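You operate a simulated robot arm through the tools that you are given. There is no shell and no other tool. Be economical: measure what you need, move in short steps, check, and stop when the job is done.

You are at the controls of a simulated two-armed robot. One attempt, no reset.

JOB
Lock the 24 cm bar away in the rack drawer that the order sign names.
Fine: it lies on the tilt bench; free the rack lock, shut the drawer and lock the rack again.
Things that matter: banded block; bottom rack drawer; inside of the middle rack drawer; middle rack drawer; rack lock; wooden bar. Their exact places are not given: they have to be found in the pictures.

The check looks at the end state, three seconds after you hand in, the way a careful person would. Anything else that was tipped, shoved, dropped, spilled or broken makes it a failure.

ROBOT AND FRAMES
Two 7-joint arms with two-finger parallel grippers on one trunk, on a base that drives. Base frame: it is fixed to the floor where the robot stands at the start and does not move with it; the origin is under the middle of the robot, x ahead of it, y to its left, z up. Lengths are in m, angles in degrees, forces in N, time in s.
The left shoulder is at the start at [0.02, 0.113, 1.247], the right one opposite. With the tool pointing down near the work surface each hand reaches from about 0.1 to 0.4 m from the robot's upright axis, wherever it stands, measured 20 degrees to its own side. Places, roughly: bottom rack drawer [0.6, -0.3, 0.6]; inside of the middle rack drawer [0.7, -0.3, 0.8]; middle rack drawer [0.6, -0.3, 0.9]; rack lock [0.5, 0, 1]. Payload 1.57 kg a hand.
The tool frame of a hand sits at the grasp point between the pads (the TCP): z along the fingers, y along the line on which they close. The tips reach 0.03 m beyond it. The gripper opens to 0.08 m. The fingers are 0.017 m wide and 0.012 m thick; the gripper's body (0.04 by 0.082 m) begins 0.08 m behind the TCP.
Orientation is that of the tool frame in the base frame, as a unit quaternion [x, y, z, w]. With the fingers straight down and closing along the base's y, the tool's x points along the base's -x, its y along +y and its z along -z.

CONTROLS
- The arms move only by the tool nudge_tool. It takes "left_rows", "right_rows" or both (then of equal length, played together; a hand with none holds still); each is text: rows parted by semicolons, each of 7 numbers parted by spaces: the opening in per cent of the stroke, from 0 (shut) to 100 (fully open), then the shift along the tool's x, y, z in units of 25 mm (1.0 is 25 mm), then the turn, a rotation vector about the tool's x, y, z in units of 4 degrees (1.0 is 4 degrees). In form: jaw dx dy dz wx wy wz; .... A call has 1 to 8 rows; each row shifts and turns the commanded pose from where the row before left it, along the tool's axes as they then stand. A call with a number of a shift or a turn outside -1 to 1 is refused whole. A row lasts 0.2 s, in which the tool goes at most 0.05 m and 8.6 degrees; a call with a longer step from one row to the next is refused whole, and so is a gripper value outside its range. Where a pose cannot be reached the arm comes as near as it can. A force on the tool above 80 N (or 10 N above the force at the start of the call, whichever is more), or a blocked arm, ends the call early, and 0.2 s more pass. Each finger travels about 0.045 m/s and halts on what it meets, pressing with about 24 N; the grip force reading is that of the motor and also rises with nothing between the fingers. The clock runs only during rows and for 0.2 s after the last one: add rows that do not move to give the fingers time. It gives the time, the measured TCP pose, the force on the tool (base axes), the opening and the grip force at its end, in the units of the frame above (readings bear some noise), with the torque about the TCP (base axes, N m) and any sound that the robot's microphone picked up.
- Cameras (640 x 400 px; columns grow to the right, rows downward): "scene" is now at [0.0913, -0.0315, 1.3644]; the picture's right is [-0.37, -0.93, 0.00], its down [-0.58, 0.23, -0.78] and it looks along [0.72, -0.28, -0.63] (base axes); focal length 214 px, centre (320, 200). "left" rides on the left gripper at [0.072, 0.007, -0.122] in its tool frame; the picture's right is [-0.09, 1.00, 0.00], its down [-0.84, -0.08, -0.54] and it looks along [-0.54, -0.05, 0.84] (tool axes); focal length 238 px, centre (320, 200). "right" rides on the right gripper at [0.072, -0.007, -0.122] in its tool frame; the picture's right is [0.09, 1.00, 0.00], its down [-0.84, 0.08, -0.54] and it looks along [-0.54, 0.05, 0.84] (tool axes); focal length 238 px, centre (320, 200).
- camera(camera): a new picture of that camera. The clock stands still meanwhile.
- lift_body(by): slides the trunk up (or, below 0, down) by that many m; the arms and the scene camera ride with it, the base frame stays. It gives what a move gives, with no picture.
- steer(legs): drives the robot by 1 to 6 legs, each [ahead, left, turn to the left] in m, m and degrees, along the robot's own axes; the way and the turn of a leg run together, so that a leg with both is an arc; at most 1.5 m and 180 degrees a leg. The arms and the cameras ride along, it lands a little off, and it stops where it bumps. It gives what a move gives.
- pan_tilt(pan, tilt): turns the head with the scene camera to pan (to the left, within 80 degrees either way) and tilt (down, from -29 to 69), counted from straight ahead of the robot. It gives what a move gives.
- pixel_to_xyz(camera, pixels): for up to 12 pixels [column, row] of the newest picture of that camera ("zoom" is the newest enlarged one), the place [x, y, z] in the base frame of the surface seen there, good to about 0.003 m. The clock stands still meanwhile.
- close_up(camera, box): a new picture of the part [left, top, right, bottom] of that camera's present view, enlarged. The clock stands still meanwhile.
- hand_in(): hands the job in; it is judged then, once.

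Work in short steps. Measure before you move; look again where a grasp or a placing could have gone wrong, and mend it. You have 80 turns and 78 pictures in all, those below and enlarged ones among them. Open the grippers and draw the arms clear of the work before you hand the job in, unless the task says otherwise; then end with one line.

The tools are called after "Request:" by a JSON object that holds its "api" and its "payload". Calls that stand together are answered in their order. nudge_tool: Moves the arms, as the interface text tells. Its arguments: {"type":"object","properties":{"left_rows":{"type":"string"},"right_rows":{"type":"string"}},"required":[]} The other tools are called the same way: lift_body (by) slides the trunk up or down; steer (legs) drives the base; pan_tilt (pan, tilt) turns the head that bears the scene camera; camera (camera) takes a picture; pixel_to_xyz (camera, pixels) gives the place of the surface under pixels of a picture; close_up (camera, box) takes an enlarged picture of a part of a camera's view; hand_in () hands the job in.

At the start:

```text
time: 0.0
left_eef_pos: [0.4004, -0.0213, 1.28]
left_tcp_rot: [0.001, 1.0, 0.0, -0.001]
left_contact_force: [-0.3, 0.2, -0.7]
left_torque: [0.0, -0.02, 0.0]
left_gripper_width: 0.0797
left_grip_force: 0.0
right_eef_pos: [0.3396, -0.3143, 1.2793]
right_tcp_rot: [0.0, 1.0, 0.0, 0.0]
right_contact_force: [-0.7, 0.2, 0.7]
right_torque: [0.0, -0.01, -0.06]
right_gripper_width: 0.0798
right_grip_force: 0.1
trunk travel left (down, up): [-0.3, 0.27]
robot x, y, heading: [-0.0033, -0.0003, 0.1]
head pan, tilt: [-21.4, 38.9]
```

scene: 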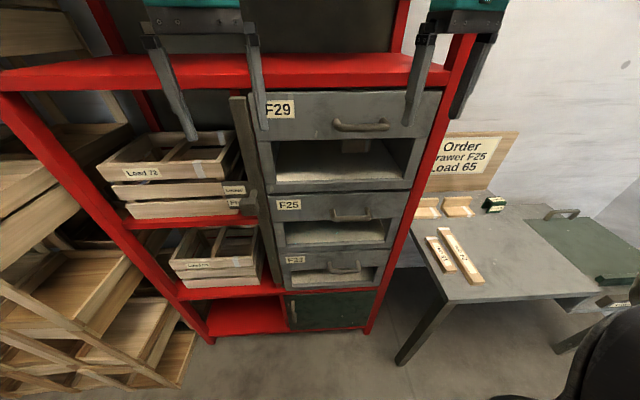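
right: 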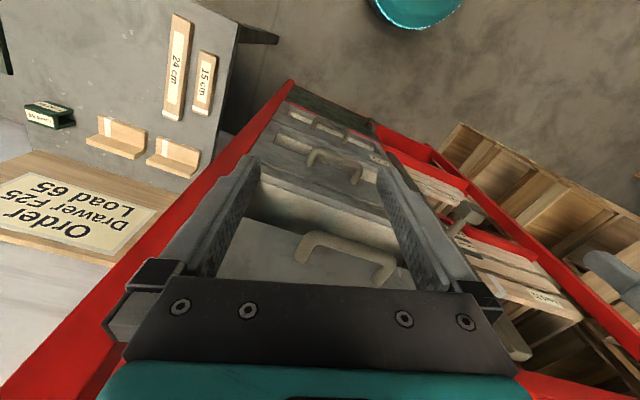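
left: 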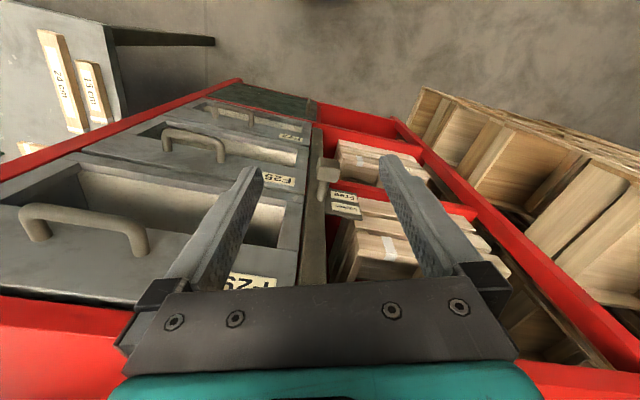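

The sign at (465,158) seems to read "Order / Drawer F25 / Load 65", and the drawers are F29, F25 and F2?. I'll enlarge the sign, the drawers and the lock.

Request:
{"api": "close_up", "payload": {"camera": "scene", "box": [400, 120, 640, 300]}}

Request:
{"api": "close_up", "payload": {"camera": "scene", "box": [200, 80, 450, 340]}}

Request:
{"api": "pixel_to_xyz", "payload": {"camera": "scene", "pixels": [[237, 105], [246, 207], [265, 280], [248, 190], [288, 204], [350, 218], [345, 268], [360, 124], [438, 235], [478, 280], [497, 205], [445, 255]]}}

```text
2.22 times, centred on (520, 210) of scene
```

zoom: 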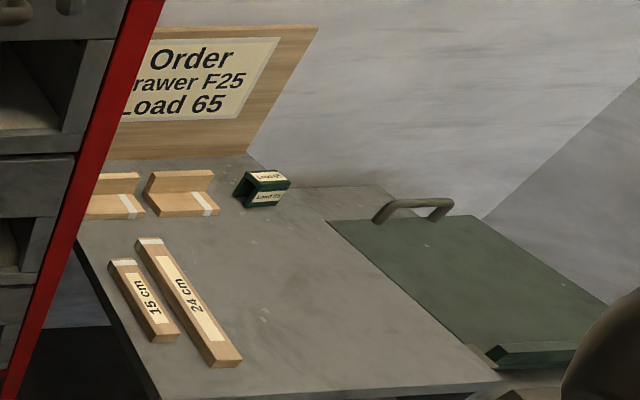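

```text
1.54 times, centred on (325, 210) of scene
```

zoom: 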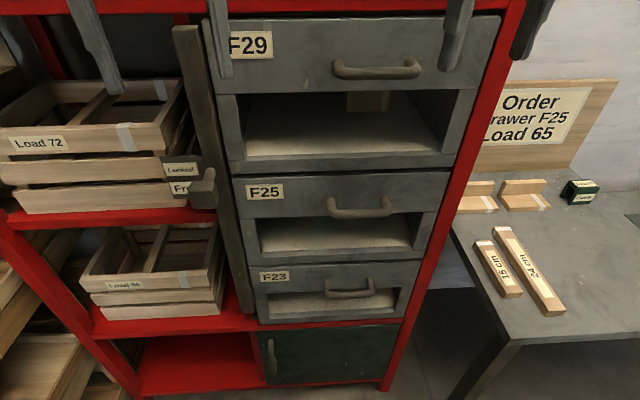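

```text
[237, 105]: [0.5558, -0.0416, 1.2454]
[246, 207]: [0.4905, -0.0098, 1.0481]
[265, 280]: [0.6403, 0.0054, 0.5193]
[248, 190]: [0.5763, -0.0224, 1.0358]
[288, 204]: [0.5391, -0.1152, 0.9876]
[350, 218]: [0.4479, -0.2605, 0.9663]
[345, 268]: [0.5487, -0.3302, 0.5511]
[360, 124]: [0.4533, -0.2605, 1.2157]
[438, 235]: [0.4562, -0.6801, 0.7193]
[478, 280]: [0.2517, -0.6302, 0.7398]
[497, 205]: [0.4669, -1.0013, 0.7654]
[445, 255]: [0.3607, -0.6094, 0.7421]
```

The sign reads F25, the middle drawer, and the 24 cm bar lies on the bench at about zoom (187,300). I'll look closer at the lock labels, the drawer windows and the items on the bench.

Request:
{"api": "close_up", "payload": {"camera": "scene", "box": [215, 160, 305, 220]}}

Request:
{"api": "close_up", "payload": {"camera": "scene", "box": [260, 185, 420, 300]}}

Request:
{"api": "pixel_to_xyz", "payload": {"camera": "zoom", "pixels": [[100, 70], [450, 60], [110, 160], [430, 160], [260, 210], [500, 30], [110, 290], [440, 290], [335, 120], [335, 320], [330, 340], [260, 345]]}}

```text
6.67 times, centred on (260, 190) of scene
```

zoom: 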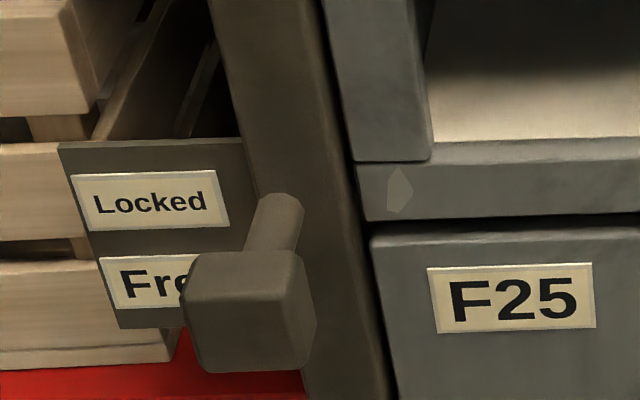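

```text
3.48 times, centred on (340, 242) of scene
```

zoom: 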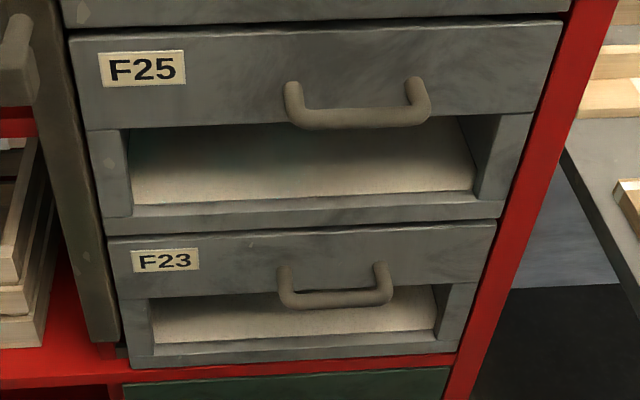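

```text
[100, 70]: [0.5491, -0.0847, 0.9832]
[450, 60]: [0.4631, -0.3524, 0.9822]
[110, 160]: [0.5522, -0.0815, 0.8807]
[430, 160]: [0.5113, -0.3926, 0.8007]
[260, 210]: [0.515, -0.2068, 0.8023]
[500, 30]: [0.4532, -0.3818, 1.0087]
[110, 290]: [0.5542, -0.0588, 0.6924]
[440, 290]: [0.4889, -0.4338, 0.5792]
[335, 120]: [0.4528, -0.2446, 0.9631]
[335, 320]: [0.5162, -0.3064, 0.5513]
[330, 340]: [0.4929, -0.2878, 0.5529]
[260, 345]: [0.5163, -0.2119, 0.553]
```

The drawer faces all lie in one plane, turned about 18° from square, and the lock knob's neck is near the Locked and Free labels. I'll measure the lock and zoom in on the bench items.

Request:
{"api": "close_up", "payload": {"camera": "scene", "box": [400, 180, 520, 290]}}

Request:
{"api": "pixel_to_xyz", "payload": {"camera": "zoom", "pixels": [[140, 200], [205, 350], [260, 370], [410, 340], [240, 190], [310, 60], [90, 80], [470, 100], [510, 120], [180, 240], [395, 300], [220, 370]]}}

Request:
{"api": "close_up", "payload": {"camera": "scene", "box": [215, 160, 305, 220]}}

Request:
{"api": "pixel_to_xyz", "payload": {"camera": "zoom", "pixels": [[150, 200], [130, 285], [275, 215], [240, 285], [240, 340], [300, 330], [290, 130], [350, 340], [200, 310], [260, 150], [410, 240], [510, 290]]}}

```text
3.64 times, centred on (460, 235) of scene
```

zoom: 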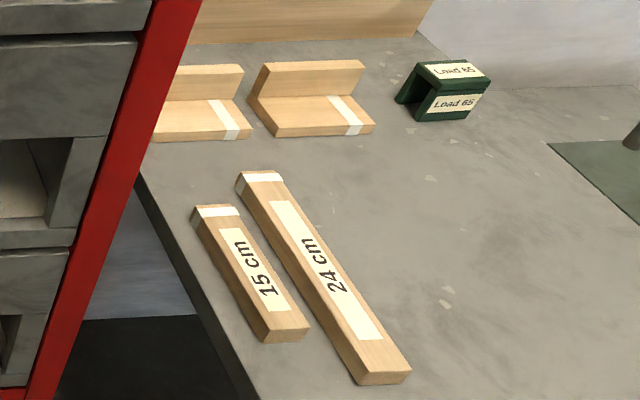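

```text
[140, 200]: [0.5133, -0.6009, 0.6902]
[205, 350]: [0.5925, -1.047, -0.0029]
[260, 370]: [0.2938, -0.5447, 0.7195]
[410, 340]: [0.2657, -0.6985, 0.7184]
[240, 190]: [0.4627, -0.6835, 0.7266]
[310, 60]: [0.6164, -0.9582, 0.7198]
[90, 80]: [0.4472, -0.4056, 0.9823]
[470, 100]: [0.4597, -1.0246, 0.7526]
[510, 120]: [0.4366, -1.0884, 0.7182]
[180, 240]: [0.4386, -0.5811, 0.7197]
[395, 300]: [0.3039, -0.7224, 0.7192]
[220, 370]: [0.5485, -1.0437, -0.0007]
```

```text
6.67 times, centred on (260, 190) of scene
```

zoom: 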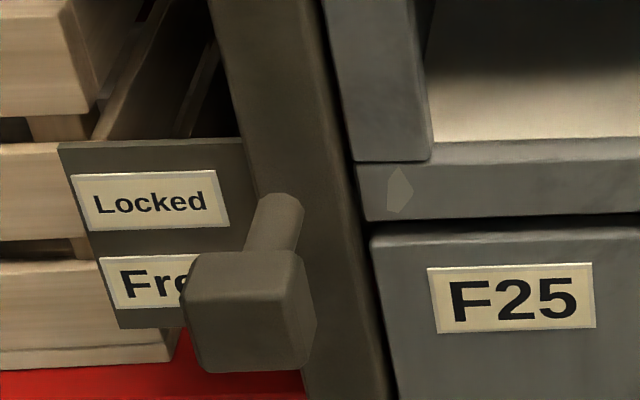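

```text
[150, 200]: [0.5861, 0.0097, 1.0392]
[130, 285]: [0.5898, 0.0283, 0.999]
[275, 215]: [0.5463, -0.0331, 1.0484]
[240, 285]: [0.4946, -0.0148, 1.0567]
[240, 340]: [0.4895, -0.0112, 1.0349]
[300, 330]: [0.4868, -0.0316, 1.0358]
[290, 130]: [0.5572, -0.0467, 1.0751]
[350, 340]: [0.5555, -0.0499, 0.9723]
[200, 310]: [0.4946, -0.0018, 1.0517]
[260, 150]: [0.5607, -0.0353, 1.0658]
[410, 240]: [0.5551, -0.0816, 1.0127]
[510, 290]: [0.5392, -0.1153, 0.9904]
```

The knob is at z≈1.045, level with the "Locked" label at 1.039, with "Free" at 0.999, so unlocking means moving it down about 4 cm. I'll measure the red frame, the handles and the bar more precisely.

Request:
{"api": "pixel_to_xyz", "payload": {"camera": "scene", "pixels": [[330, 72], [200, 72], [448, 90], [412, 190], [380, 100], [300, 130], [336, 124], [386, 124], [335, 214], [370, 214], [390, 200], [70, 180]]}}

Request:
{"api": "close_up", "payload": {"camera": "scene", "box": [410, 215, 500, 290]}}

Request:
{"api": "pixel_to_xyz", "payload": {"camera": "zoom", "pixels": [[225, 105], [240, 85], [185, 95], [465, 360], [410, 375], [460, 395], [330, 230], [305, 160], [400, 300], [150, 150], [240, 310], [250, 200]]}}

Request:
{"api": "close_up", "payload": {"camera": "left", "box": [0, 60, 400, 320]}}

```text
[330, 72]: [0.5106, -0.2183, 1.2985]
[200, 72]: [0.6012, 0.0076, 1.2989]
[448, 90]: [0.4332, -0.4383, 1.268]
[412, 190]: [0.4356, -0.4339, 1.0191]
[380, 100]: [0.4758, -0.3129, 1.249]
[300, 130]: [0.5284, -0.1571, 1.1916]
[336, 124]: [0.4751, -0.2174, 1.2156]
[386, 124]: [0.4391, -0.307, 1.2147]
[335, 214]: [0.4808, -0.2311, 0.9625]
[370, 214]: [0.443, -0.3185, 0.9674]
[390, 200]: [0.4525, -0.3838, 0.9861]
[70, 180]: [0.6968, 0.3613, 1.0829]
```

```text
5.33 times, centred on (455, 252) of scene
```

zoom: 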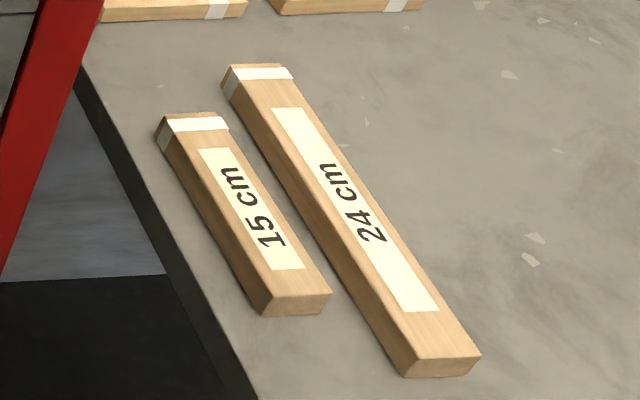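

```text
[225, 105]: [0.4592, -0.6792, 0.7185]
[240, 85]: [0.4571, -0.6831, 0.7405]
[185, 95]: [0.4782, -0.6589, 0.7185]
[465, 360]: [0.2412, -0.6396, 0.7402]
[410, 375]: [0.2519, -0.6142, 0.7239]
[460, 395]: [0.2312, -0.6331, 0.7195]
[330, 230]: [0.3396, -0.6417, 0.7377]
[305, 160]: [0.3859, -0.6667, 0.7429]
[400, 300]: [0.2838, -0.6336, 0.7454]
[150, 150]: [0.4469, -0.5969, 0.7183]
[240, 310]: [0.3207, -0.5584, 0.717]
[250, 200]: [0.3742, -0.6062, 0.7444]
```

```text
1.54 times, centred on (200, 190) of left
```

zoom: 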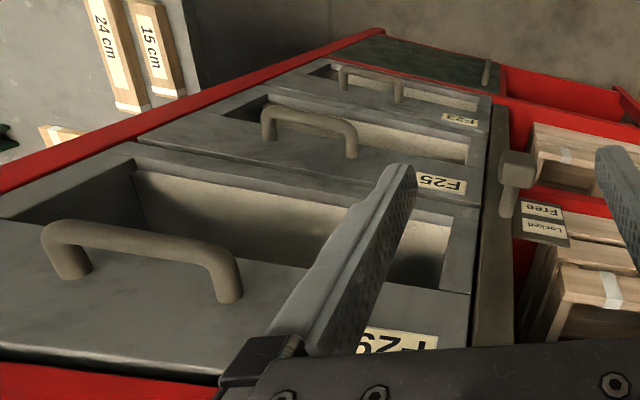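

All fronts are flush in the plane n·p=-0.549 with n=(-0.952,0.306), the F25 handle is at about (0.453,-0.267,0.965) and the knob at about (0.492,-0.012,1.045). I'll turn the robot by -18° to face the rack squarely, which puts the knob in front of the left arm and the handle in front of the right.

Request:
{"api": "steer", "payload": {"legs": [[0, 0, -18]]}}

Request:
{"api": "pan_tilt", "payload": {"pan": 0, "tilt": 35}}

Request:
{"api": "camera", "payload": {"camera": "scene"}}

```text
time: 1.4
left_eef_pos: [0.3729, -0.1468, 1.2801]
left_tcp_rot: [0.161, 0.987, 0.0, 0.0]
left_contact_force: [0.0, -0.2, -0.4]
left_torque: [0.03, 0.01, 0.03]
left_gripper_width: 0.0799
left_grip_force: 0.0
right_eef_pos: [0.2215, -0.4048, 1.2801]
right_tcp_rot: [0.161, 0.987, 0.0, 0.0]
right_contact_force: [-0.1, 0.0, 0.2]
right_torque: [0.0, 0.0, -0.02]
right_gripper_width: 0.08
right_grip_force: 0.0
trunk travel left (down, up): [-0.3, 0.27]
robot x, y, heading: [0.0001, -0.0028, -18.7]
head pan, tilt: [-21.4, 38.9]
```

```text
time: 2.3
left_eef_pos: [0.3722, -0.1471, 1.2804]
left_tcp_rot: [0.161, 0.987, -0.001, 0.0]
left_contact_force: [0.5, 1.0, -0.5]
left_torque: [-0.01, -0.01, 0.05]
left_gripper_width: 0.0799
left_grip_force: 0.0
right_eef_pos: [0.2224, -0.4048, 1.2796]
right_tcp_rot: [0.16, 0.987, 0.001, -0.001]
right_contact_force: [-0.2, -0.7, -0.2]
right_torque: [-0.05, 0.03, -0.04]
right_gripper_width: 0.0801
right_grip_force: 0.0
trunk travel left (down, up): [-0.3, 0.27]
robot x, y, heading: [-0.0034, 0.0015, -18.5]
head pan, tilt: [0.0, 35.0]
```

```text
66 pictures are left
```

scene: 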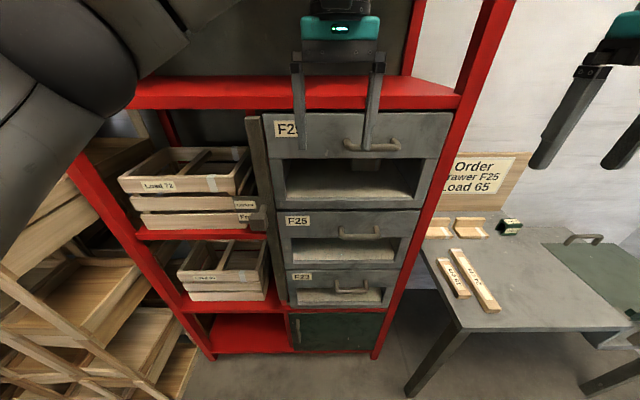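

The robot now faces the rack squarely. I'll pitch both tools forward over two calls, taking the left hand down towards a spot in front of the knob and the right hand down at its own side.

Request:
{"api": "nudge_tool", "payload": {"left_rows": "100 .05 .415 .475 0 -1 0; 100 .083 .415 .47 0 -1 0; 100 .116 .415 .463 0 -1 0; 100 .148 .415 .454 0 -1 0; 100 .179 .415 .443 0 -1 0; 100 .209 .415 .43 0 -1 0; 100 .239 .415 .414 0 -1 0; 100 .267 .415 .396 0 -1 0", "right_rows": "100 0 0 .575 0 -1 0; 100 .04 0 .574 0 -1 0; 100 .08 0 .569 0 -1 0; 100 .12 0 .562 0 -1 0; 100 .159 0 .553 0 -1 0; 100 .197 0 .54 0 -1 0; 100 .234 0 .526 0 -1 0; 100 .27 0 .508 0 -1 0"}}

```text
time: 4.1
left_eef_pos: [0.3901, -0.0633, 1.185]
left_tcp_rot: [0.155, 0.948, -0.045, 0.273]
left_contact_force: [-0.2, -0.6, -0.5]
left_torque: [-0.01, 0.01, -0.02]
left_gripper_width: 0.0802
left_grip_force: 0.0
right_eef_pos: [0.224, -0.4064, 1.1655]
right_tcp_rot: [0.155, 0.949, -0.044, 0.273]
right_contact_force: [0.2, -0.4, 0.0]
right_torque: [-0.01, 0.01, 0.0]
right_gripper_width: 0.0801
right_grip_force: 0.1
trunk travel left (down, up): [-0.3, 0.27]
robot x, y, heading: [0.001, -0.0018, -18.4]
head pan, tilt: [0.0, 35.0]
```

Both tools followed as planned and are now at 32° of pitch. I'll continue with the second half.

Request:
{"api": "nudge_tool", "payload": {"left_rows": "100 .294 .415 .376 0 -1 0; 100 .32 .415 .355 0 -1 0; 100 .344 .415 .332 0 -1 0; 100 .366 .415 .307 0 -1 0; 100 .386 .415 .281 0 -1 0; 100 .405 .415 .253 0 -1 0; 100 .422 .415 .224 0 -1 0; 100 .436 .415 .194 0 -1 0", "right_rows": "100 .305 0 .488 0 -1 0; 100 .338 0 .465 0 -1 0; 100 .37 0 .44 0 -1 0; 100 .4 0 .413 0 -1 0; 100 .427 0 .385 0 -1 0; 100 .453 0 .354 0 -1 0; 100 .477 0 .321 0 -1 0; 100 .498 0 .288 0 -1 0"}}

Request:
{"api": "camera", "payload": {"camera": "left"}}

Request:
{"api": "camera", "payload": {"camera": "scene"}}

```text
time: 5.9
left_eef_pos: [0.4389, -0.0123, 1.0956]
left_tcp_rot: [0.137, 0.845, -0.083, 0.511]
left_contact_force: [-0.6, -0.1, -0.2]
left_torque: [0.02, -0.03, 0.0]
left_gripper_width: 0.08
left_grip_force: 0.0
left hand out of reach, approached as far as the arm can: row 4, 5, 6, 7, 8
right_eef_pos: [0.2192, -0.4245, 1.0369]
right_tcp_rot: [0.138, 0.85, -0.084, 0.502]
right_contact_force: [4.3, -1.3, 4.9]
right_torque: [0.17, 0.6, 0.01]
right_gripper_width: 0.08
right_grip_force: 0.1
right hand out of reach, approached as far as the arm can: row 3, 4, 5, 7
trunk travel left (down, up): [-0.3, 0.27]
robot x, y, heading: [-0.0019, -0.0009, -18.3]
head pan, tilt: [0.0, 35.0]
```

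```text
65 pictures are left
```

left: 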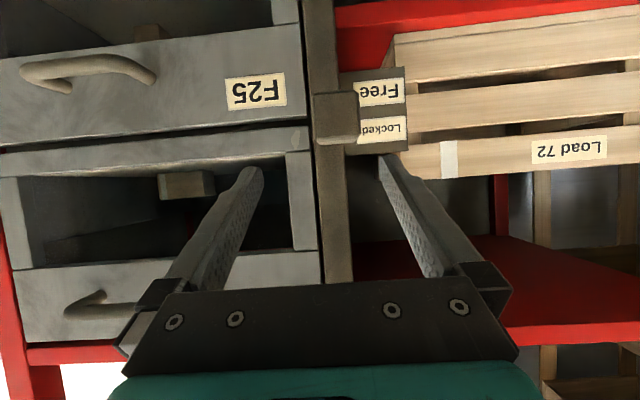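

```text
64 pictures are left
```

scene: 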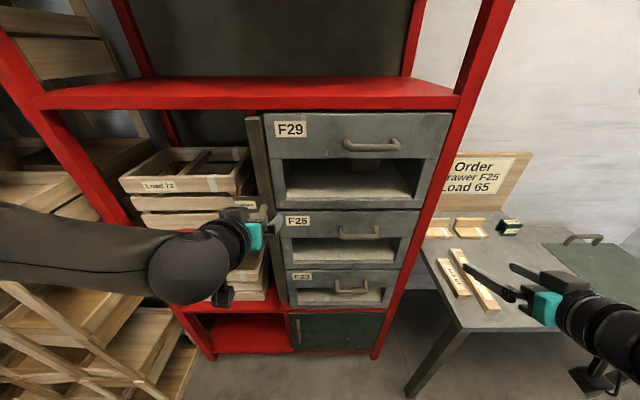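

The left hand sits before the knob, which shows at (335,118) of the left view, and some rows were reported out of reach. I'll measure the knob from this camera.

Request:
{"api": "pixel_to_xyz", "payload": {"camera": "left", "pixels": [[335, 118], [318, 118], [354, 118], [335, 95], [335, 141], [380, 130], [380, 92], [329, 200], [258, 92], [186, 185]]}}

Request:
{"api": "close_up", "payload": {"camera": "left", "box": [230, 60, 430, 190]}}

```text
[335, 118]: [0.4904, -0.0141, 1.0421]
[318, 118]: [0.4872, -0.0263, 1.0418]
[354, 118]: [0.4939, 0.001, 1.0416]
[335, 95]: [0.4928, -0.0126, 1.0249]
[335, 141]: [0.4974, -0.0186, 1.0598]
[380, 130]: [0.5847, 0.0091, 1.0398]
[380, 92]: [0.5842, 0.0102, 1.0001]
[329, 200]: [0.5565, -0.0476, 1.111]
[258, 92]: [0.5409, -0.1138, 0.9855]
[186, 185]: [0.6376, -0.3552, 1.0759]
```

```text
3.08 times, centred on (330, 125) of left
```

zoom: 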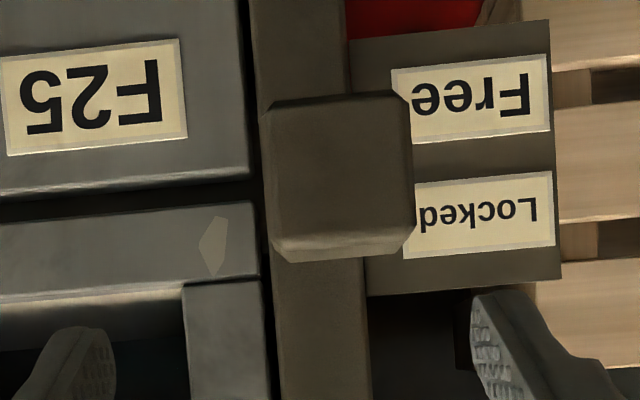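

The knob's front face is at (0.490,-0.014,1.042), 34 mm wide. I'll align laterally first with two small rows to learn how the commanded pose relates to the measured one.

Request:
{"api": "nudge_tool", "payload": {"left_rows": "100 .42 .29 0 0 0 0; 100 .42 .29 0 0 0 0; 100 0 0 0 0 0 0"}}

```text
time: 6.7
left_eef_pos: [0.4407, -0.012, 1.0956]
left_tcp_rot: [0.139, 0.846, -0.083, 0.508]
left_contact_force: [0.7, 0.1, -0.2]
left_torque: [0.04, -0.01, -0.01]
left_gripper_width: 0.0804
left_grip_force: 0.0
left hand out of reach, approached as far as the arm can: row 1, 2
right_eef_pos: [0.2317, -0.4272, 1.0541]
right_tcp_rot: [0.137, 0.837, -0.085, 0.523]
right_contact_force: [-1.0, -0.5, -0.4]
right_torque: [0.0, -0.01, -0.02]
right_gripper_width: 0.0802
right_grip_force: 0.0
trunk travel left (down, up): [-0.3, 0.27]
robot x, y, heading: [0.0015, 0.0034, -18.5]
head pan, tilt: [0.0, 35.0]
```

The left arm is at a limit here, likely folded too close to the body. I'll back the robot off by 8 cm so the arm works further out.

Request:
{"api": "steer", "payload": {"legs": [[-0.08, 0, 0]]}}

Request:
{"api": "nudge_tool", "payload": {"left_rows": "100 .42 .29 1 0 0 0; 100 .42 .29 1 0 0 0; 100 0 0 0.5 0 0 0"}}

```text
time: 7.7
left_eef_pos: [0.365, 0.0141, 1.0943]
left_tcp_rot: [0.137, 0.846, -0.082, 0.509]
left_contact_force: [0.5, 0.9, 0.0]
left_torque: [0.05, 0.02, -0.01]
left_gripper_width: 0.08
left_grip_force: 0.1
right_eef_pos: [0.1561, -0.4017, 1.0542]
right_tcp_rot: [0.136, 0.836, -0.085, 0.524]
right_contact_force: [0.2, 0.5, 0.5]
right_torque: [0.03, -0.02, -0.01]
right_gripper_width: 0.0799
right_grip_force: 0.1
trunk travel left (down, up): [-0.3, 0.27]
robot x, y, heading: [-0.0766, 0.029, -18.5]
head pan, tilt: [0.0, 35.0]
```

```text
time: 8.5
left_eef_pos: [0.4133, -0.0042, 1.0609]
left_tcp_rot: [0.137, 0.848, -0.08, 0.506]
left_contact_force: [0.4, -0.5, 0.1]
left_torque: [-0.02, 0.0, 0.03]
left_gripper_width: 0.0803
left_grip_force: 0.1
left hand out of reach, approached as far as the arm can: row 2, 3
right_eef_pos: [0.1565, -0.402, 1.054]
right_tcp_rot: [0.136, 0.837, -0.084, 0.523]
right_contact_force: [-0.5, 0.4, 0.0]
right_torque: [-0.01, 0.01, -0.01]
right_gripper_width: 0.0803
right_grip_force: 0.1
trunk travel left (down, up): [-0.3, 0.27]
robot x, y, heading: [-0.0709, 0.0236, -18.5]
head pan, tilt: [0.0, 35.0]
```

The arm still hits a wrist limit, since the shoulder sits high above the target. I'll lower the trunk 18 cm so the forward-pointing pose is easier; both hands have clear space beneath.

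Request:
{"api": "lift_body", "payload": {"by": -0.18}}

Request:
{"api": "camera", "payload": {"camera": "scene"}}

```text
time: 10.5
left_eef_pos: [0.4129, -0.0039, 0.88]
left_tcp_rot: [0.136, 0.847, -0.08, 0.507]
left_contact_force: [0.9, -0.9, -0.2]
left_torque: [0.01, 0.01, 0.0]
left_gripper_width: 0.0799
left_grip_force: 0.0
right_eef_pos: [0.1573, -0.4005, 0.8751]
right_tcp_rot: [0.136, 0.837, -0.086, 0.523]
right_contact_force: [-0.8, 0.6, -0.1]
right_torque: [-0.02, -0.01, -0.03]
right_gripper_width: 0.0801
right_grip_force: 0.0
trunk travel left (down, up): [-0.12, 0.45]
robot x, y, heading: [-0.0791, 0.02, -18.7]
head pan, tilt: [0.0, 35.0]
```

```text
62 pictures are left
```

scene: 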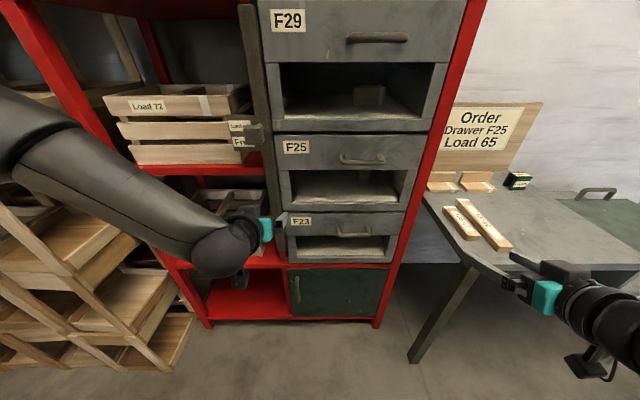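

All is clear. I'll raise the left hand to a pre-grasp 6 cm back from the knob along the tool axis.

Request:
{"api": "nudge_tool", "payload": {"left_rows": "100 -.91 .078 -.311 0 0 0; 100 -.91 .078 -.311 0 0 0; 100 -.91 .078 -.311 0 0 0; 100 -.91 .078 -.311 0 0 0; 100 -.91 .078 -.311 0 0 0; 100 -.91 .078 -.311 0 0 0; 100 -.91 .078 -.311 0 0 0; 100 -.91 .078 -.311 0 0 0"}}

Request:
{"api": "camera", "payload": {"camera": "left"}}

Request:
{"api": "pixel_to_xyz", "payload": {"camera": "left", "pixels": [[320, 118], [320, 140], [320, 160], [340, 118]]}}

```text
time: 12.3
left_eef_pos: [0.4493, 0.0001, 1.0722]
left_tcp_rot: [0.137, 0.848, -0.08, 0.506]
left_contact_force: [0.5, 0.2, -0.7]
left_torque: [-0.01, -0.02, 0.02]
left_gripper_width: 0.08
left_grip_force: 0.0
right_eef_pos: [0.1562, -0.4015, 0.8731]
right_tcp_rot: [0.137, 0.837, -0.086, 0.523]
right_contact_force: [-0.1, 0.5, 0.4]
right_torque: [-0.01, -0.06, -0.02]
right_gripper_width: 0.0801
right_grip_force: 0.0
trunk travel left (down, up): [-0.12, 0.45]
robot x, y, heading: [-0.0799, 0.0268, -18.4]
head pan, tilt: [0.0, 35.0]
```

```text
61 pictures are left
```

left: 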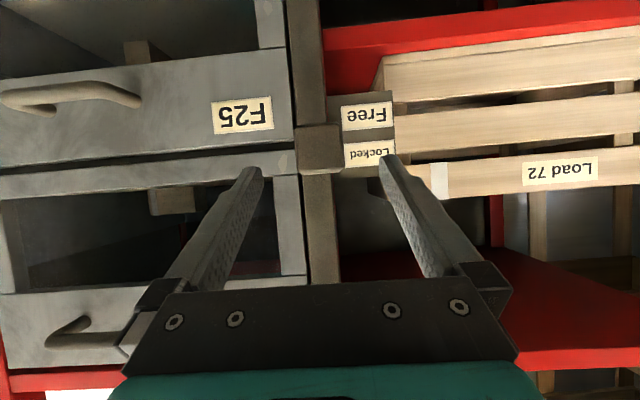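

```text
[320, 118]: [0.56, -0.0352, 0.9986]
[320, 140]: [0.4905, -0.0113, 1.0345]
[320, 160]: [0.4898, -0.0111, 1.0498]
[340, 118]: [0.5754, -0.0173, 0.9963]
```

Aligned: the knob at (320,148) is centred between the fingers. I'll advance 6 cm along the tool axis and close.

Request:
{"api": "nudge_tool", "payload": {"left_rows": "100 0 0 .8 0 0 0; 100 0 0 .8 0 0 0; 100 0 0 .7 0 0 0; 0 0 0 0 0 0 0; 0 0 0 0 0 0 0; 0 0 0 0 0 0 0; 0 0 0 0 0 0 0"}}

Request:
{"api": "camera", "payload": {"camera": "left"}}

```text
time: 13.9
left_eef_pos: [0.4967, -0.0154, 1.0435]
left_tcp_rot: [0.137, 0.848, -0.08, 0.506]
left_contact_force: [1.0, -2.0, -1.0]
left_torque: [-0.32, -0.34, -0.03]
left_gripper_width: 0.0378
left_grip_force: 26.9
right_eef_pos: [0.1561, -0.4021, 0.8738]
right_tcp_rot: [0.136, 0.837, -0.085, 0.524]
right_contact_force: [0.2, 0.1, -0.1]
right_torque: [0.02, 0.03, 0.02]
right_gripper_width: 0.08
right_grip_force: 0.0
trunk travel left (down, up): [-0.12, 0.45]
robot x, y, heading: [-0.0751, 0.0282, -18.4]
head pan, tilt: [0.0, 35.0]
```

```text
60 pictures are left
```

left: 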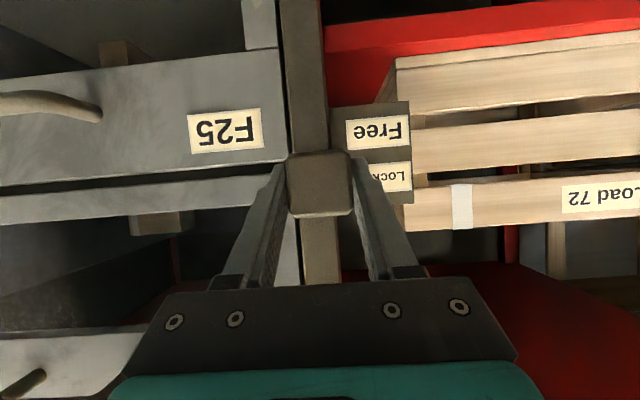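

The knob is gripped at 38 mm width. I'll move it straight down 4 cm in small rows and watch the force.

Request:
{"api": "nudge_tool", "payload": {"left_rows": "0 .353 0 .188 0 0 0; 0 .353 0 .188 0 0 0; 0 .353 0 .188 0 0 0; 0 .353 0 .188 0 0 0; 0 0 0 0 0 0 0"}}

Request:
{"api": "camera", "payload": {"camera": "left"}}

```text
time: 15.1
left_eef_pos: [0.4971, -0.0148, 1.0043]
left_tcp_rot: [0.137, 0.848, -0.08, 0.506]
left_contact_force: [12.4, -8.0, 4.2]
left_torque: [-0.63, 0.07, 0.12]
left_gripper_width: 0.0378
left_grip_force: 43.7
right_eef_pos: [0.1578, -0.4026, 0.8735]
right_tcp_rot: [0.137, 0.837, -0.085, 0.522]
right_contact_force: [0.4, 0.3, -0.8]
right_torque: [-0.05, -0.05, -0.02]
right_gripper_width: 0.08
right_grip_force: 0.1
trunk travel left (down, up): [-0.12, 0.45]
robot x, y, heading: [-0.0763, 0.0265, -18.5]
head pan, tilt: [0.0, 35.0]
```

```text
59 pictures are left
```

left: 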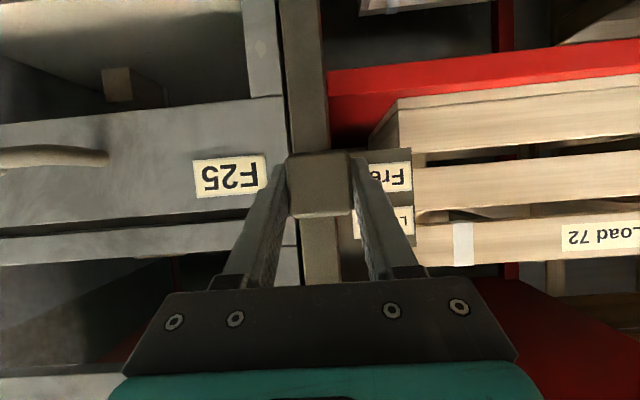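

The knob is now level with "Free" at z≈1.004. I'll press 5 mm more to seat it, then release and back off along the tool axis.

Request:
{"api": "nudge_tool", "payload": {"left_rows": "0 .088 0 .047 0 0 0; 0 .088 0 .047 0 0 0; 0 0 0 0 0 0 0"}}

Request:
{"api": "nudge_tool", "payload": {"left_rows": "100 0 0 0 0 0 0; 100 0 0 0 0 0 0; 100 0 0 0 0 0 0; 100 0 0 0 0 0 0; 100 0 0 -.9 0 0 0; 100 0 0 -.9 0 0 0; 100 0 0 -.9 0 0 0"}}

Request:
{"api": "camera", "payload": {"camera": "left"}}

Request:
{"api": "pixel_to_xyz", "payload": {"camera": "left", "pixels": [[320, 140], [320, 150], [320, 160], [370, 110], [370, 150], [140, 50], [120, 80]]}}

```text
time: 15.9
left_eef_pos: [0.4966, -0.0143, 1.0032]
left_tcp_rot: [0.136, 0.845, -0.081, 0.511]
left_contact_force: [11.1, -3.7, 21.1]
left_torque: [-0.18, 0.81, -0.02]
left_gripper_width: 0.0379
left_grip_force: 43.6
right_eef_pos: [0.1561, -0.4011, 0.8742]
right_tcp_rot: [0.136, 0.837, -0.085, 0.524]
right_contact_force: [-0.9, -0.4, 0.0]
right_torque: [0.0, -0.01, 0.0]
right_gripper_width: 0.0799
right_grip_force: 0.0
trunk travel left (down, up): [-0.12, 0.45]
robot x, y, heading: [-0.0743, 0.0237, -18.6]
head pan, tilt: [0.0, 35.0]
```

```text
time: 17.5
left_eef_pos: [0.4397, 0.0028, 1.0292]
left_tcp_rot: [0.137, 0.848, -0.079, 0.506]
left_contact_force: [-0.6, 0.0, 0.4]
left_torque: [0.0, -0.02, 0.01]
left_gripper_width: 0.08
left_grip_force: 0.1
right_eef_pos: [0.1569, -0.4004, 0.8738]
right_tcp_rot: [0.136, 0.837, -0.085, 0.524]
right_contact_force: [0.0, 0.3, -0.5]
right_torque: [-0.01, 0.03, 0.0]
right_gripper_width: 0.0801
right_grip_force: 0.2
trunk travel left (down, up): [-0.12, 0.45]
robot x, y, heading: [-0.0777, 0.0275, -18.4]
head pan, tilt: [0.0, 35.0]
```

```text
58 pictures are left
```

left: 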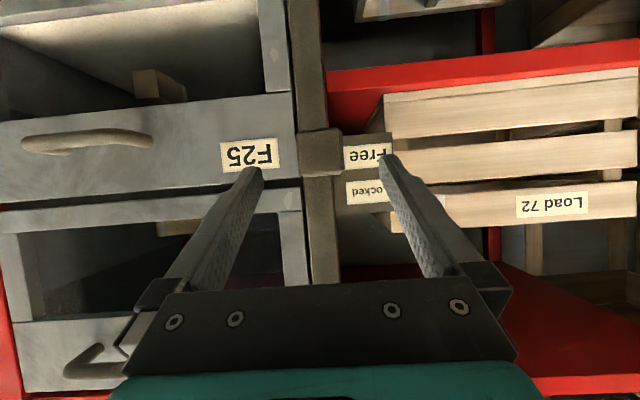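

```text
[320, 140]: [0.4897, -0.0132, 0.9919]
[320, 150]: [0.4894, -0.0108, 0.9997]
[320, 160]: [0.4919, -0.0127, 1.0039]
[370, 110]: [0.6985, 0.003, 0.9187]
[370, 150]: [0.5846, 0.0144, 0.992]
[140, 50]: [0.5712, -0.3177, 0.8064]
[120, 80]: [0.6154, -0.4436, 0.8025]
```

The lock stays down at Free. There is something inside F25 near (155,85) of the left view, so I'll enlarge and measure it.

Request:
{"api": "close_up", "payload": {"camera": "left", "box": [0, 0, 300, 200]}}

Request:
{"api": "pixel_to_xyz", "payload": {"camera": "left", "pixels": [[145, 85], [175, 85], [145, 73], [50, 60], [200, 60], [250, 40], [100, 20], [180, 228], [80, 142], [30, 148]]}}

Request:
{"api": "close_up", "payload": {"camera": "scene", "box": [260, 120, 440, 260]}}

```text
2.00 times, centred on (150, 100) of left
```

zoom: 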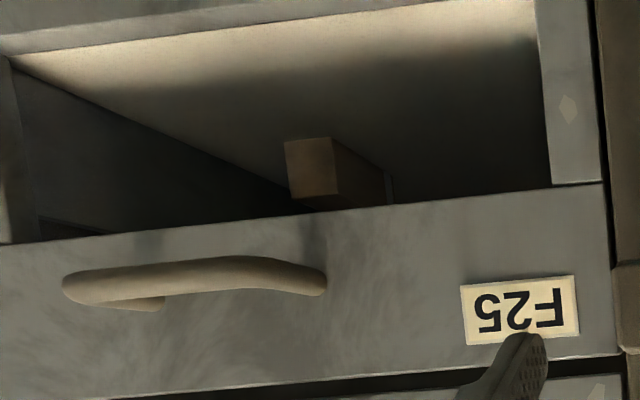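

```text
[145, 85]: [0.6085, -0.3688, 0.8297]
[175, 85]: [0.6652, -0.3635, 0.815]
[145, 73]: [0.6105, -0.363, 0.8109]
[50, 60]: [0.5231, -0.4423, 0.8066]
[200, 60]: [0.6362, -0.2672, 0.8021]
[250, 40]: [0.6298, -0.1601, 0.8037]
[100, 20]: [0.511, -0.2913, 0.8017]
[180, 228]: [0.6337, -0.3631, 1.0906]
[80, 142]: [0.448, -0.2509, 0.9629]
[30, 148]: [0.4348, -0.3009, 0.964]
```

```text
2.86 times, centred on (350, 190) of scene
```

zoom: 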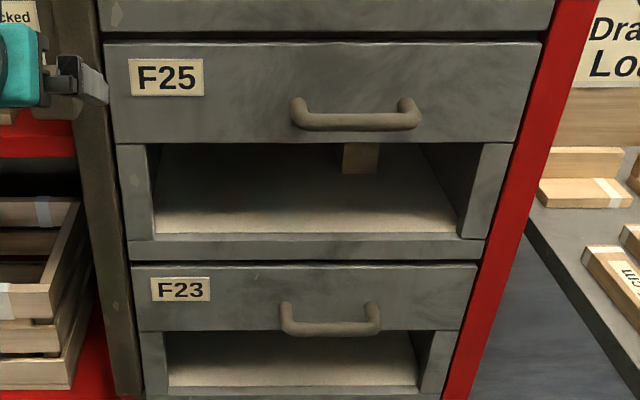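

F25 holds a block whose front is 14 cm behind the drawer front, so the bar can lie crosswise before it. I'll back the left hand off and bring the right hand in front of the F25 handle, before turning it so the fingers close vertically.

Request:
{"api": "nudge_tool", "payload": {"left_rows": "100 0 0.2 -.4 0 0 0; 100 0 0.2 -.4 0 0 0; 100 0 0.2 -.4 0 0 0; 100 0 0.2 -.4 0 0 0; 100 0 0.2 -.4 0 0 0; 100 0 0.2 -.4 0 0 0; 100 0 0 -.4 0 0 0; 100 0 0 -.4 0 0 0", "right_rows": "100 -.829 .95 .41 0 0 0; 100 -.829 .95 .41 0 0 0; 100 -.829 .95 .41 0 0 0; 100 -.829 .95 .41 0 0 0; 100 -.829 .95 .41 0 0 0; 100 -.829 .95 .41 0 0 0; 100 -.829 .95 .41 0 0 0; 100 -.829 .95 .41 0 0 0"}}

Request:
{"api": "nudge_tool", "payload": {"right_rows": "60 0 0 0 0 0 -1; 60 0 0 0 0 0 -1; 60 0 0 0 0 0 -1; 60 0 0 0 0 0 -1; 60 0 0 0 0 0 -1; 60 0 0 0 0 0 -1; 60 0 0 0 0 0 -1; 60 0 0 0 0 0 -1"}}

Request:
{"api": "nudge_tool", "payload": {"right_rows": "60 0 0 0 0 0 -1; 60 0 0 0 0 0 -1; 60 0 0 0 0 0 -1; 60 0 0 0 0 0 -1; 60 0 0 0 0 0 -1; 60 0 0 0 0 0 -1; 60 0 0 0 0 0 -1; 60 0 0 0 0 0 -1"}}

```text
time: 19.3
left_eef_pos: [0.3822, 0.0537, 1.0666]
left_tcp_rot: [0.136, 0.848, -0.079, 0.506]
left_contact_force: [-0.5, -0.2, 0.2]
left_torque: [0.0, 0.0, -0.01]
left_gripper_width: 0.08
left_grip_force: 0.1
right_eef_pos: [0.3519, -0.2777, 0.9985]
right_tcp_rot: [0.136, 0.837, -0.085, 0.523]
right_contact_force: [0.3, -0.2, -0.4]
right_torque: [0.0, 0.03, 0.01]
right_gripper_width: 0.0801
right_grip_force: 0.0
right hand out of reach, approached as far as the arm can: row 1, 2, 3
trunk travel left (down, up): [-0.12, 0.45]
robot x, y, heading: [-0.0757, 0.0304, -18.6]
head pan, tilt: [0.0, 35.0]
```

```text
time: 21.1
left_eef_pos: [0.3812, 0.0537, 1.0679]
left_tcp_rot: [0.137, 0.847, -0.08, 0.507]
left_contact_force: [0.1, -0.2, -0.1]
left_torque: [-0.03, -0.01, -0.01]
left_gripper_width: 0.0802
left_grip_force: 0.0
right_eef_pos: [0.3527, -0.2769, 0.9993]
right_tcp_rot: [-0.101, 0.842, -0.226, 0.479]
right_contact_force: [0.1, 0.4, 0.0]
right_torque: [0.02, -0.02, -0.01]
right_gripper_width: 0.0483
right_grip_force: 0.0
trunk travel left (down, up): [-0.12, 0.45]
robot x, y, heading: [-0.0731, 0.019, -18.7]
head pan, tilt: [0.0, 35.0]
```

```text
time: 22.9
left_eef_pos: [0.3823, 0.0539, 1.0669]
left_tcp_rot: [0.136, 0.847, -0.079, 0.507]
left_contact_force: [0.0, 0.6, -1.1]
left_torque: [0.01, 0.01, 0.02]
left_gripper_width: 0.08
left_grip_force: 0.0
right_eef_pos: [0.3534, -0.2772, 0.9969]
right_tcp_rot: [-0.329, 0.782, -0.349, 0.398]
right_contact_force: [0.1, 0.6, 0.6]
right_torque: [0.02, 0.0, -0.01]
right_gripper_width: 0.0479
right_grip_force: 0.1
trunk travel left (down, up): [-0.12, 0.45]
robot x, y, heading: [-0.0765, 0.0244, -18.5]
head pan, tilt: [0.0, 35.0]
```

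The yaw is going well. I'll finish it, level the tool a little (about the tool's x), and look.

Request:
{"api": "nudge_tool", "payload": {"right_rows": "60 0 0 0 0 0 -1; 60 0 0 0 0 0 -1; 60 0 0 0 0 0 -1; 60 0 0 0 0 0 -1; 60 0 0 0 0 0 -1; 60 0 0 0 0 0 -1; 60 0 0 0 1 0 -.5; 60 0 0 0 1 0 0"}}

Request:
{"api": "camera", "payload": {"camera": "right"}}

Request:
{"api": "camera", "payload": {"camera": "scene"}}

```text
time: 24.7
left_eef_pos: [0.381, 0.0532, 1.0675]
left_tcp_rot: [0.136, 0.847, -0.079, 0.507]
left_contact_force: [0.2, 0.1, 0.0]
left_torque: [-0.01, -0.02, -0.01]
left_gripper_width: 0.08
left_grip_force: 0.0
right_eef_pos: [0.3507, -0.2792, 0.996]
right_tcp_rot: [-0.473, 0.656, -0.477, 0.343]
right_contact_force: [0.0, -0.1, 0.2]
right_torque: [-0.02, -0.01, -0.02]
right_gripper_width: 0.0479
right_grip_force: 0.1
trunk travel left (down, up): [-0.12, 0.45]
robot x, y, heading: [-0.0751, 0.0239, -18.3]
head pan, tilt: [0.0, 35.0]
```

```text
55 pictures are left
```

right: 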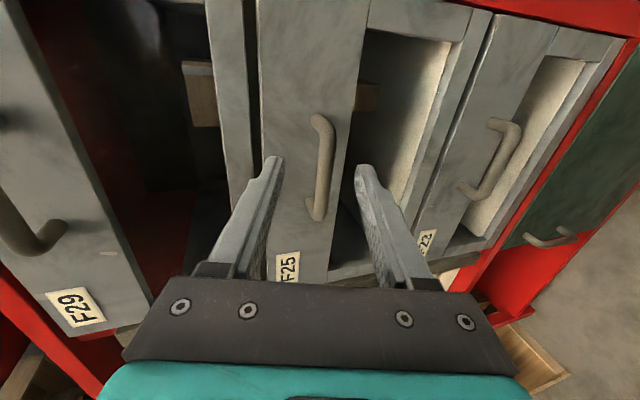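

```text
54 pictures are left
```

scene: 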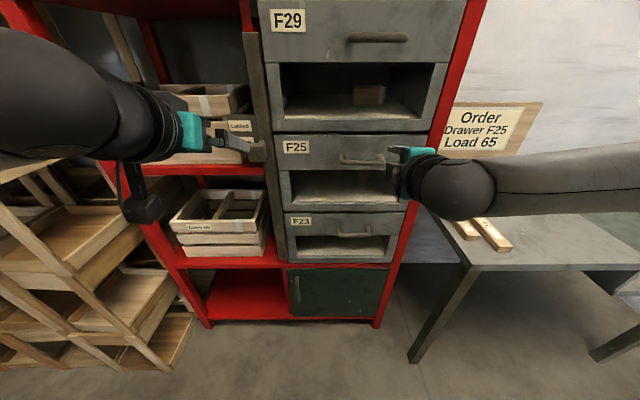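

The fingers now close nearly vertically, with the handle at about (325,165) between them. I'll measure the handle in this view.

Request:
{"api": "pixel_to_xyz", "payload": {"camera": "right", "pixels": [[328, 130], [329, 150], [328, 165], [326, 185], [320, 208], [318, 122], [335, 165], [300, 165]]}}

```text
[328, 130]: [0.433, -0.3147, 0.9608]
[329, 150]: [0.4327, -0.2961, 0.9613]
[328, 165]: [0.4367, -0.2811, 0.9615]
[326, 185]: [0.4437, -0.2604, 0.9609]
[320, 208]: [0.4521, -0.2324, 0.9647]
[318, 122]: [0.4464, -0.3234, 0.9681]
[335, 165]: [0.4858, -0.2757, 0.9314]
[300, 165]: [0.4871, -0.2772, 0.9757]
```

The handle bar's centre is about (0.446,-0.277,0.961). I'll centre laterally, then go forward 8.6 cm and close on it.

Request:
{"api": "nudge_tool", "payload": {"right_rows": "60 -.65 .135 0 0 0 0; 60 -.65 .135 0 0 0 0; 60 0 0 .86 0 0 0; 60 0 0 .86 0 0 0; 60 0 0 .86 0 0 0; 60 0 0 .86 0 0 0; 60 0 0 0 0 0 0"}}

Request:
{"api": "camera", "payload": {"camera": "right"}}

```text
time: 26.3
left_eef_pos: [0.3825, 0.0542, 1.0675]
left_tcp_rot: [0.136, 0.848, -0.079, 0.506]
left_contact_force: [-0.7, -0.4, 0.1]
left_torque: [0.03, 0.0, 0.0]
left_gripper_width: 0.0799
left_grip_force: 0.0
right_eef_pos: [0.4378, -0.2712, 0.9639]
right_tcp_rot: [-0.473, 0.657, -0.478, 0.343]
right_contact_force: [-0.4, -0.4, -0.1]
right_torque: [0.01, -0.01, 0.02]
right_gripper_width: 0.0479
right_grip_force: 0.1
trunk travel left (down, up): [-0.12, 0.45]
robot x, y, heading: [-0.0767, 0.026, -18.5]
head pan, tilt: [0.0, 35.0]
```

```text
53 pictures are left
```

right: 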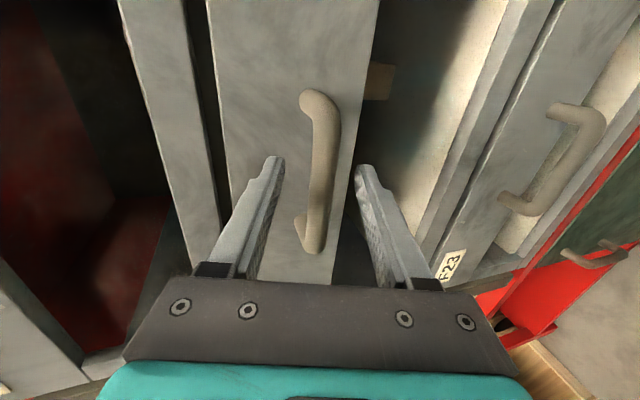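

The handle is between the fingers. I'll close and start to pull straight out.

Request:
{"api": "nudge_tool", "payload": {"right_rows": "0 0 0 0 0 0 0; 0 0 0 0 0 0 0; 0 0 0 0 0 0 0; 0 0 0 0 0 0 0; 0 0 .12 -.38 0 0 0; 0 0 .25 -.76 0 0 0; 0 0 .25 -.76 0 0 0; 0 0 0 0 0 0 0"}}

Request:
{"api": "camera", "payload": {"camera": "scene"}}

```text
time: 28.1
left_eef_pos: [0.3826, 0.0529, 1.0671]
left_tcp_rot: [0.137, 0.848, -0.08, 0.506]
left_contact_force: [-0.2, 0.1, 0.3]
left_torque: [0.0, 0.01, -0.02]
left_gripper_width: 0.0798
left_grip_force: 0.1
right_eef_pos: [0.3907, -0.2558, 0.9639]
right_tcp_rot: [-0.473, 0.657, -0.477, 0.343]
right_contact_force: [-0.1, 0.8, -8.4]
right_torque: [-0.08, 0.12, -0.22]
right_gripper_width: 0.016
right_grip_force: 31.1
trunk travel left (down, up): [-0.12, 0.45]
robot x, y, heading: [-0.0757, 0.027, -18.6]
head pan, tilt: [0.0, 35.0]
```

```text
52 pictures are left
```

scene: 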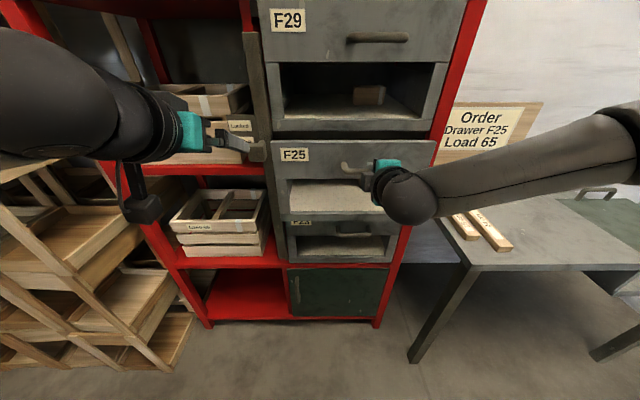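

The drawer has opened 5 cm and the grip is firm. I'll continue pulling 12 cm more.

Request:
{"api": "nudge_tool", "payload": {"right_rows": "0 0 .25 -.76 0 0 0; 0 0 .25 -.76 0 0 0; 0 0 .25 -.76 0 0 0; 0 0 .25 -.76 0 0 0; 0 0 .25 -.76 0 0 0; 0 0 .25 -.76 0 0 0; 0 0 0 0 0 0 0"}}

Request:
{"api": "camera", "payload": {"camera": "scene"}}

```text
time: 29.7
left_eef_pos: [0.3795, 0.0524, 1.0688]
left_tcp_rot: [0.138, 0.847, -0.081, 0.507]
left_contact_force: [0.3, -0.6, 0.1]
left_torque: [-0.02, -0.01, 0.03]
left_gripper_width: 0.0802
left_grip_force: 0.0
right_eef_pos: [0.2997, -0.2263, 0.963]
right_tcp_rot: [-0.47, 0.658, -0.479, 0.342]
right_contact_force: [-4.9, -11.6, -5.3]
right_torque: [-0.15, 0.13, -0.05]
right_gripper_width: 0.0157
right_grip_force: 31.2
right hand out of reach, approached as far as the arm can: row 5, 6
trunk travel left (down, up): [-0.12, 0.45]
robot x, y, heading: [-0.0738, 0.026, -18.3]
head pan, tilt: [0.0, 35.0]
```

```text
51 pictures are left
```

scene: 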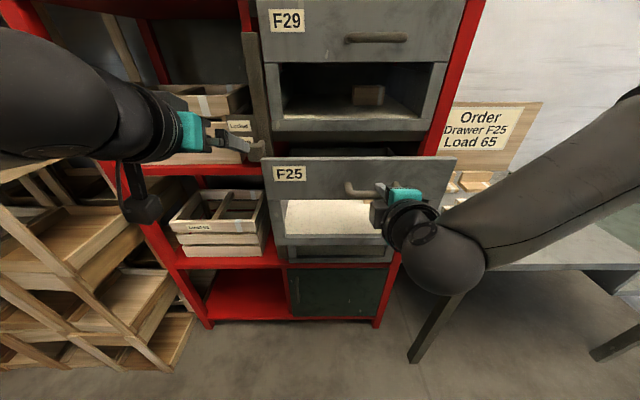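

The drawer is out 14.5 cm and the arm has met its limit. I'll back the robot 6 cm while holding the handle to open it wider.

Request:
{"api": "steer", "payload": {"legs": [[-0.06, 0, 0]]}}

Request:
{"api": "camera", "payload": {"camera": "scene"}}

```text
time: 30.7
left_eef_pos: [0.3261, 0.0712, 1.0678]
left_tcp_rot: [0.136, 0.847, -0.078, 0.507]
left_contact_force: [0.4, 0.4, -0.8]
left_torque: [-0.03, 0.02, -0.01]
left_gripper_width: 0.0801
left_grip_force: 0.1
right_eef_pos: [0.2445, -0.2068, 0.9626]
right_tcp_rot: [-0.47, 0.658, -0.479, 0.342]
right_contact_force: [-6.5, -20.8, 1.3]
right_torque: [-0.17, 0.04, -0.21]
right_gripper_width: 0.016
right_grip_force: 31.6
trunk travel left (down, up): [-0.12, 0.45]
robot x, y, heading: [-0.1283, 0.0417, -18.6]
head pan, tilt: [0.0, 35.0]
```

```text
50 pictures are left
```

scene: 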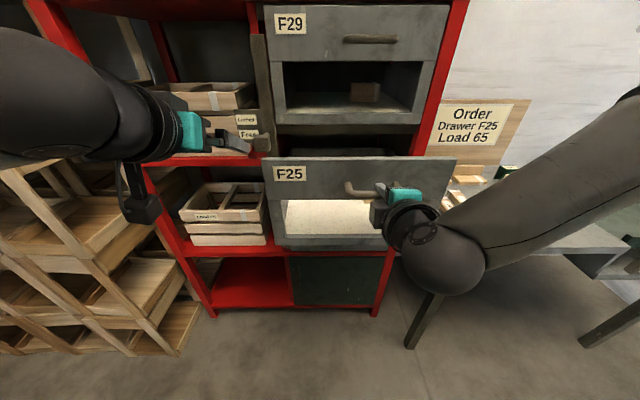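

The drawer is now out about 20 cm. I'll release the handle and drive straight back 12 cm.

Request:
{"api": "nudge_tool", "payload": {"right_rows": "75 0 0 0 0 0 0; 75 0 0 0 0 0 0; 75 0 0 0 0 0 0; 75 0 0 0 0 0 0"}}

Request:
{"api": "steer", "payload": {"legs": [[-0.14, 0, 0]]}}

Request:
{"api": "camera", "payload": {"camera": "right"}}

Request:
{"api": "camera", "payload": {"camera": "scene"}}

```text
time: 31.7
left_eef_pos: [0.3267, 0.0719, 1.0683]
left_tcp_rot: [0.136, 0.848, -0.079, 0.507]
left_contact_force: [0.7, -0.3, 0.1]
left_torque: [-0.02, -0.03, -0.01]
left_gripper_width: 0.0801
left_grip_force: 0.0
right_eef_pos: [0.2459, -0.2065, 0.9634]
right_tcp_rot: [-0.471, 0.658, -0.478, 0.341]
right_contact_force: [-0.7, -0.9, 0.3]
right_torque: [0.0, 0.01, -0.01]
right_gripper_width: 0.0599
right_grip_force: 0.1
trunk travel left (down, up): [-0.12, 0.45]
robot x, y, heading: [-0.1305, 0.0439, -18.6]
head pan, tilt: [0.0, 35.0]
```

```text
time: 33.0
left_eef_pos: [0.1927, 0.1152, 1.0669]
left_tcp_rot: [0.137, 0.847, -0.08, 0.507]
left_contact_force: [-0.3, -0.5, -0.9]
left_torque: [-0.05, -0.03, 0.02]
left_gripper_width: 0.0801
left_grip_force: 0.1
right_eef_pos: [0.1126, -0.1621, 0.9634]
right_tcp_rot: [-0.47, 0.658, -0.479, 0.341]
right_contact_force: [0.1, -0.1, -0.2]
right_torque: [-0.01, 0.0, -0.01]
right_gripper_width: 0.06
right_grip_force: 0.0
trunk travel left (down, up): [-0.12, 0.45]
robot x, y, heading: [-0.2637, 0.0841, -18.6]
head pan, tilt: [0.0, 35.0]
```

```text
49 pictures are left
```

right: 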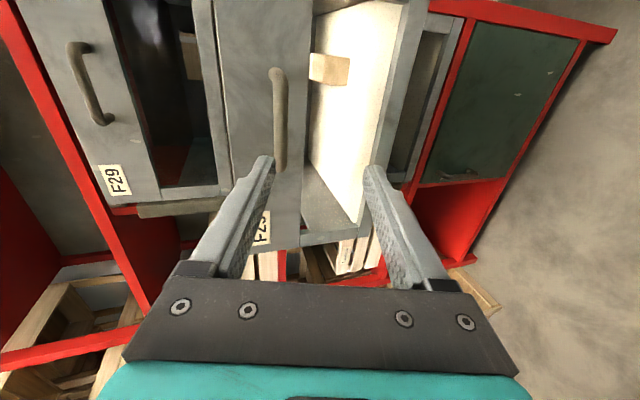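

```text
48 pictures are left
```

scene: 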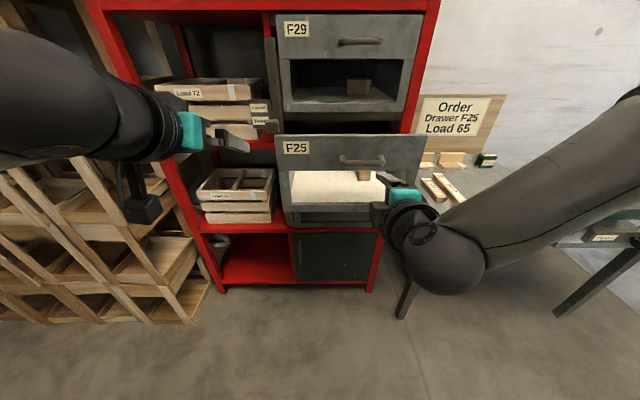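

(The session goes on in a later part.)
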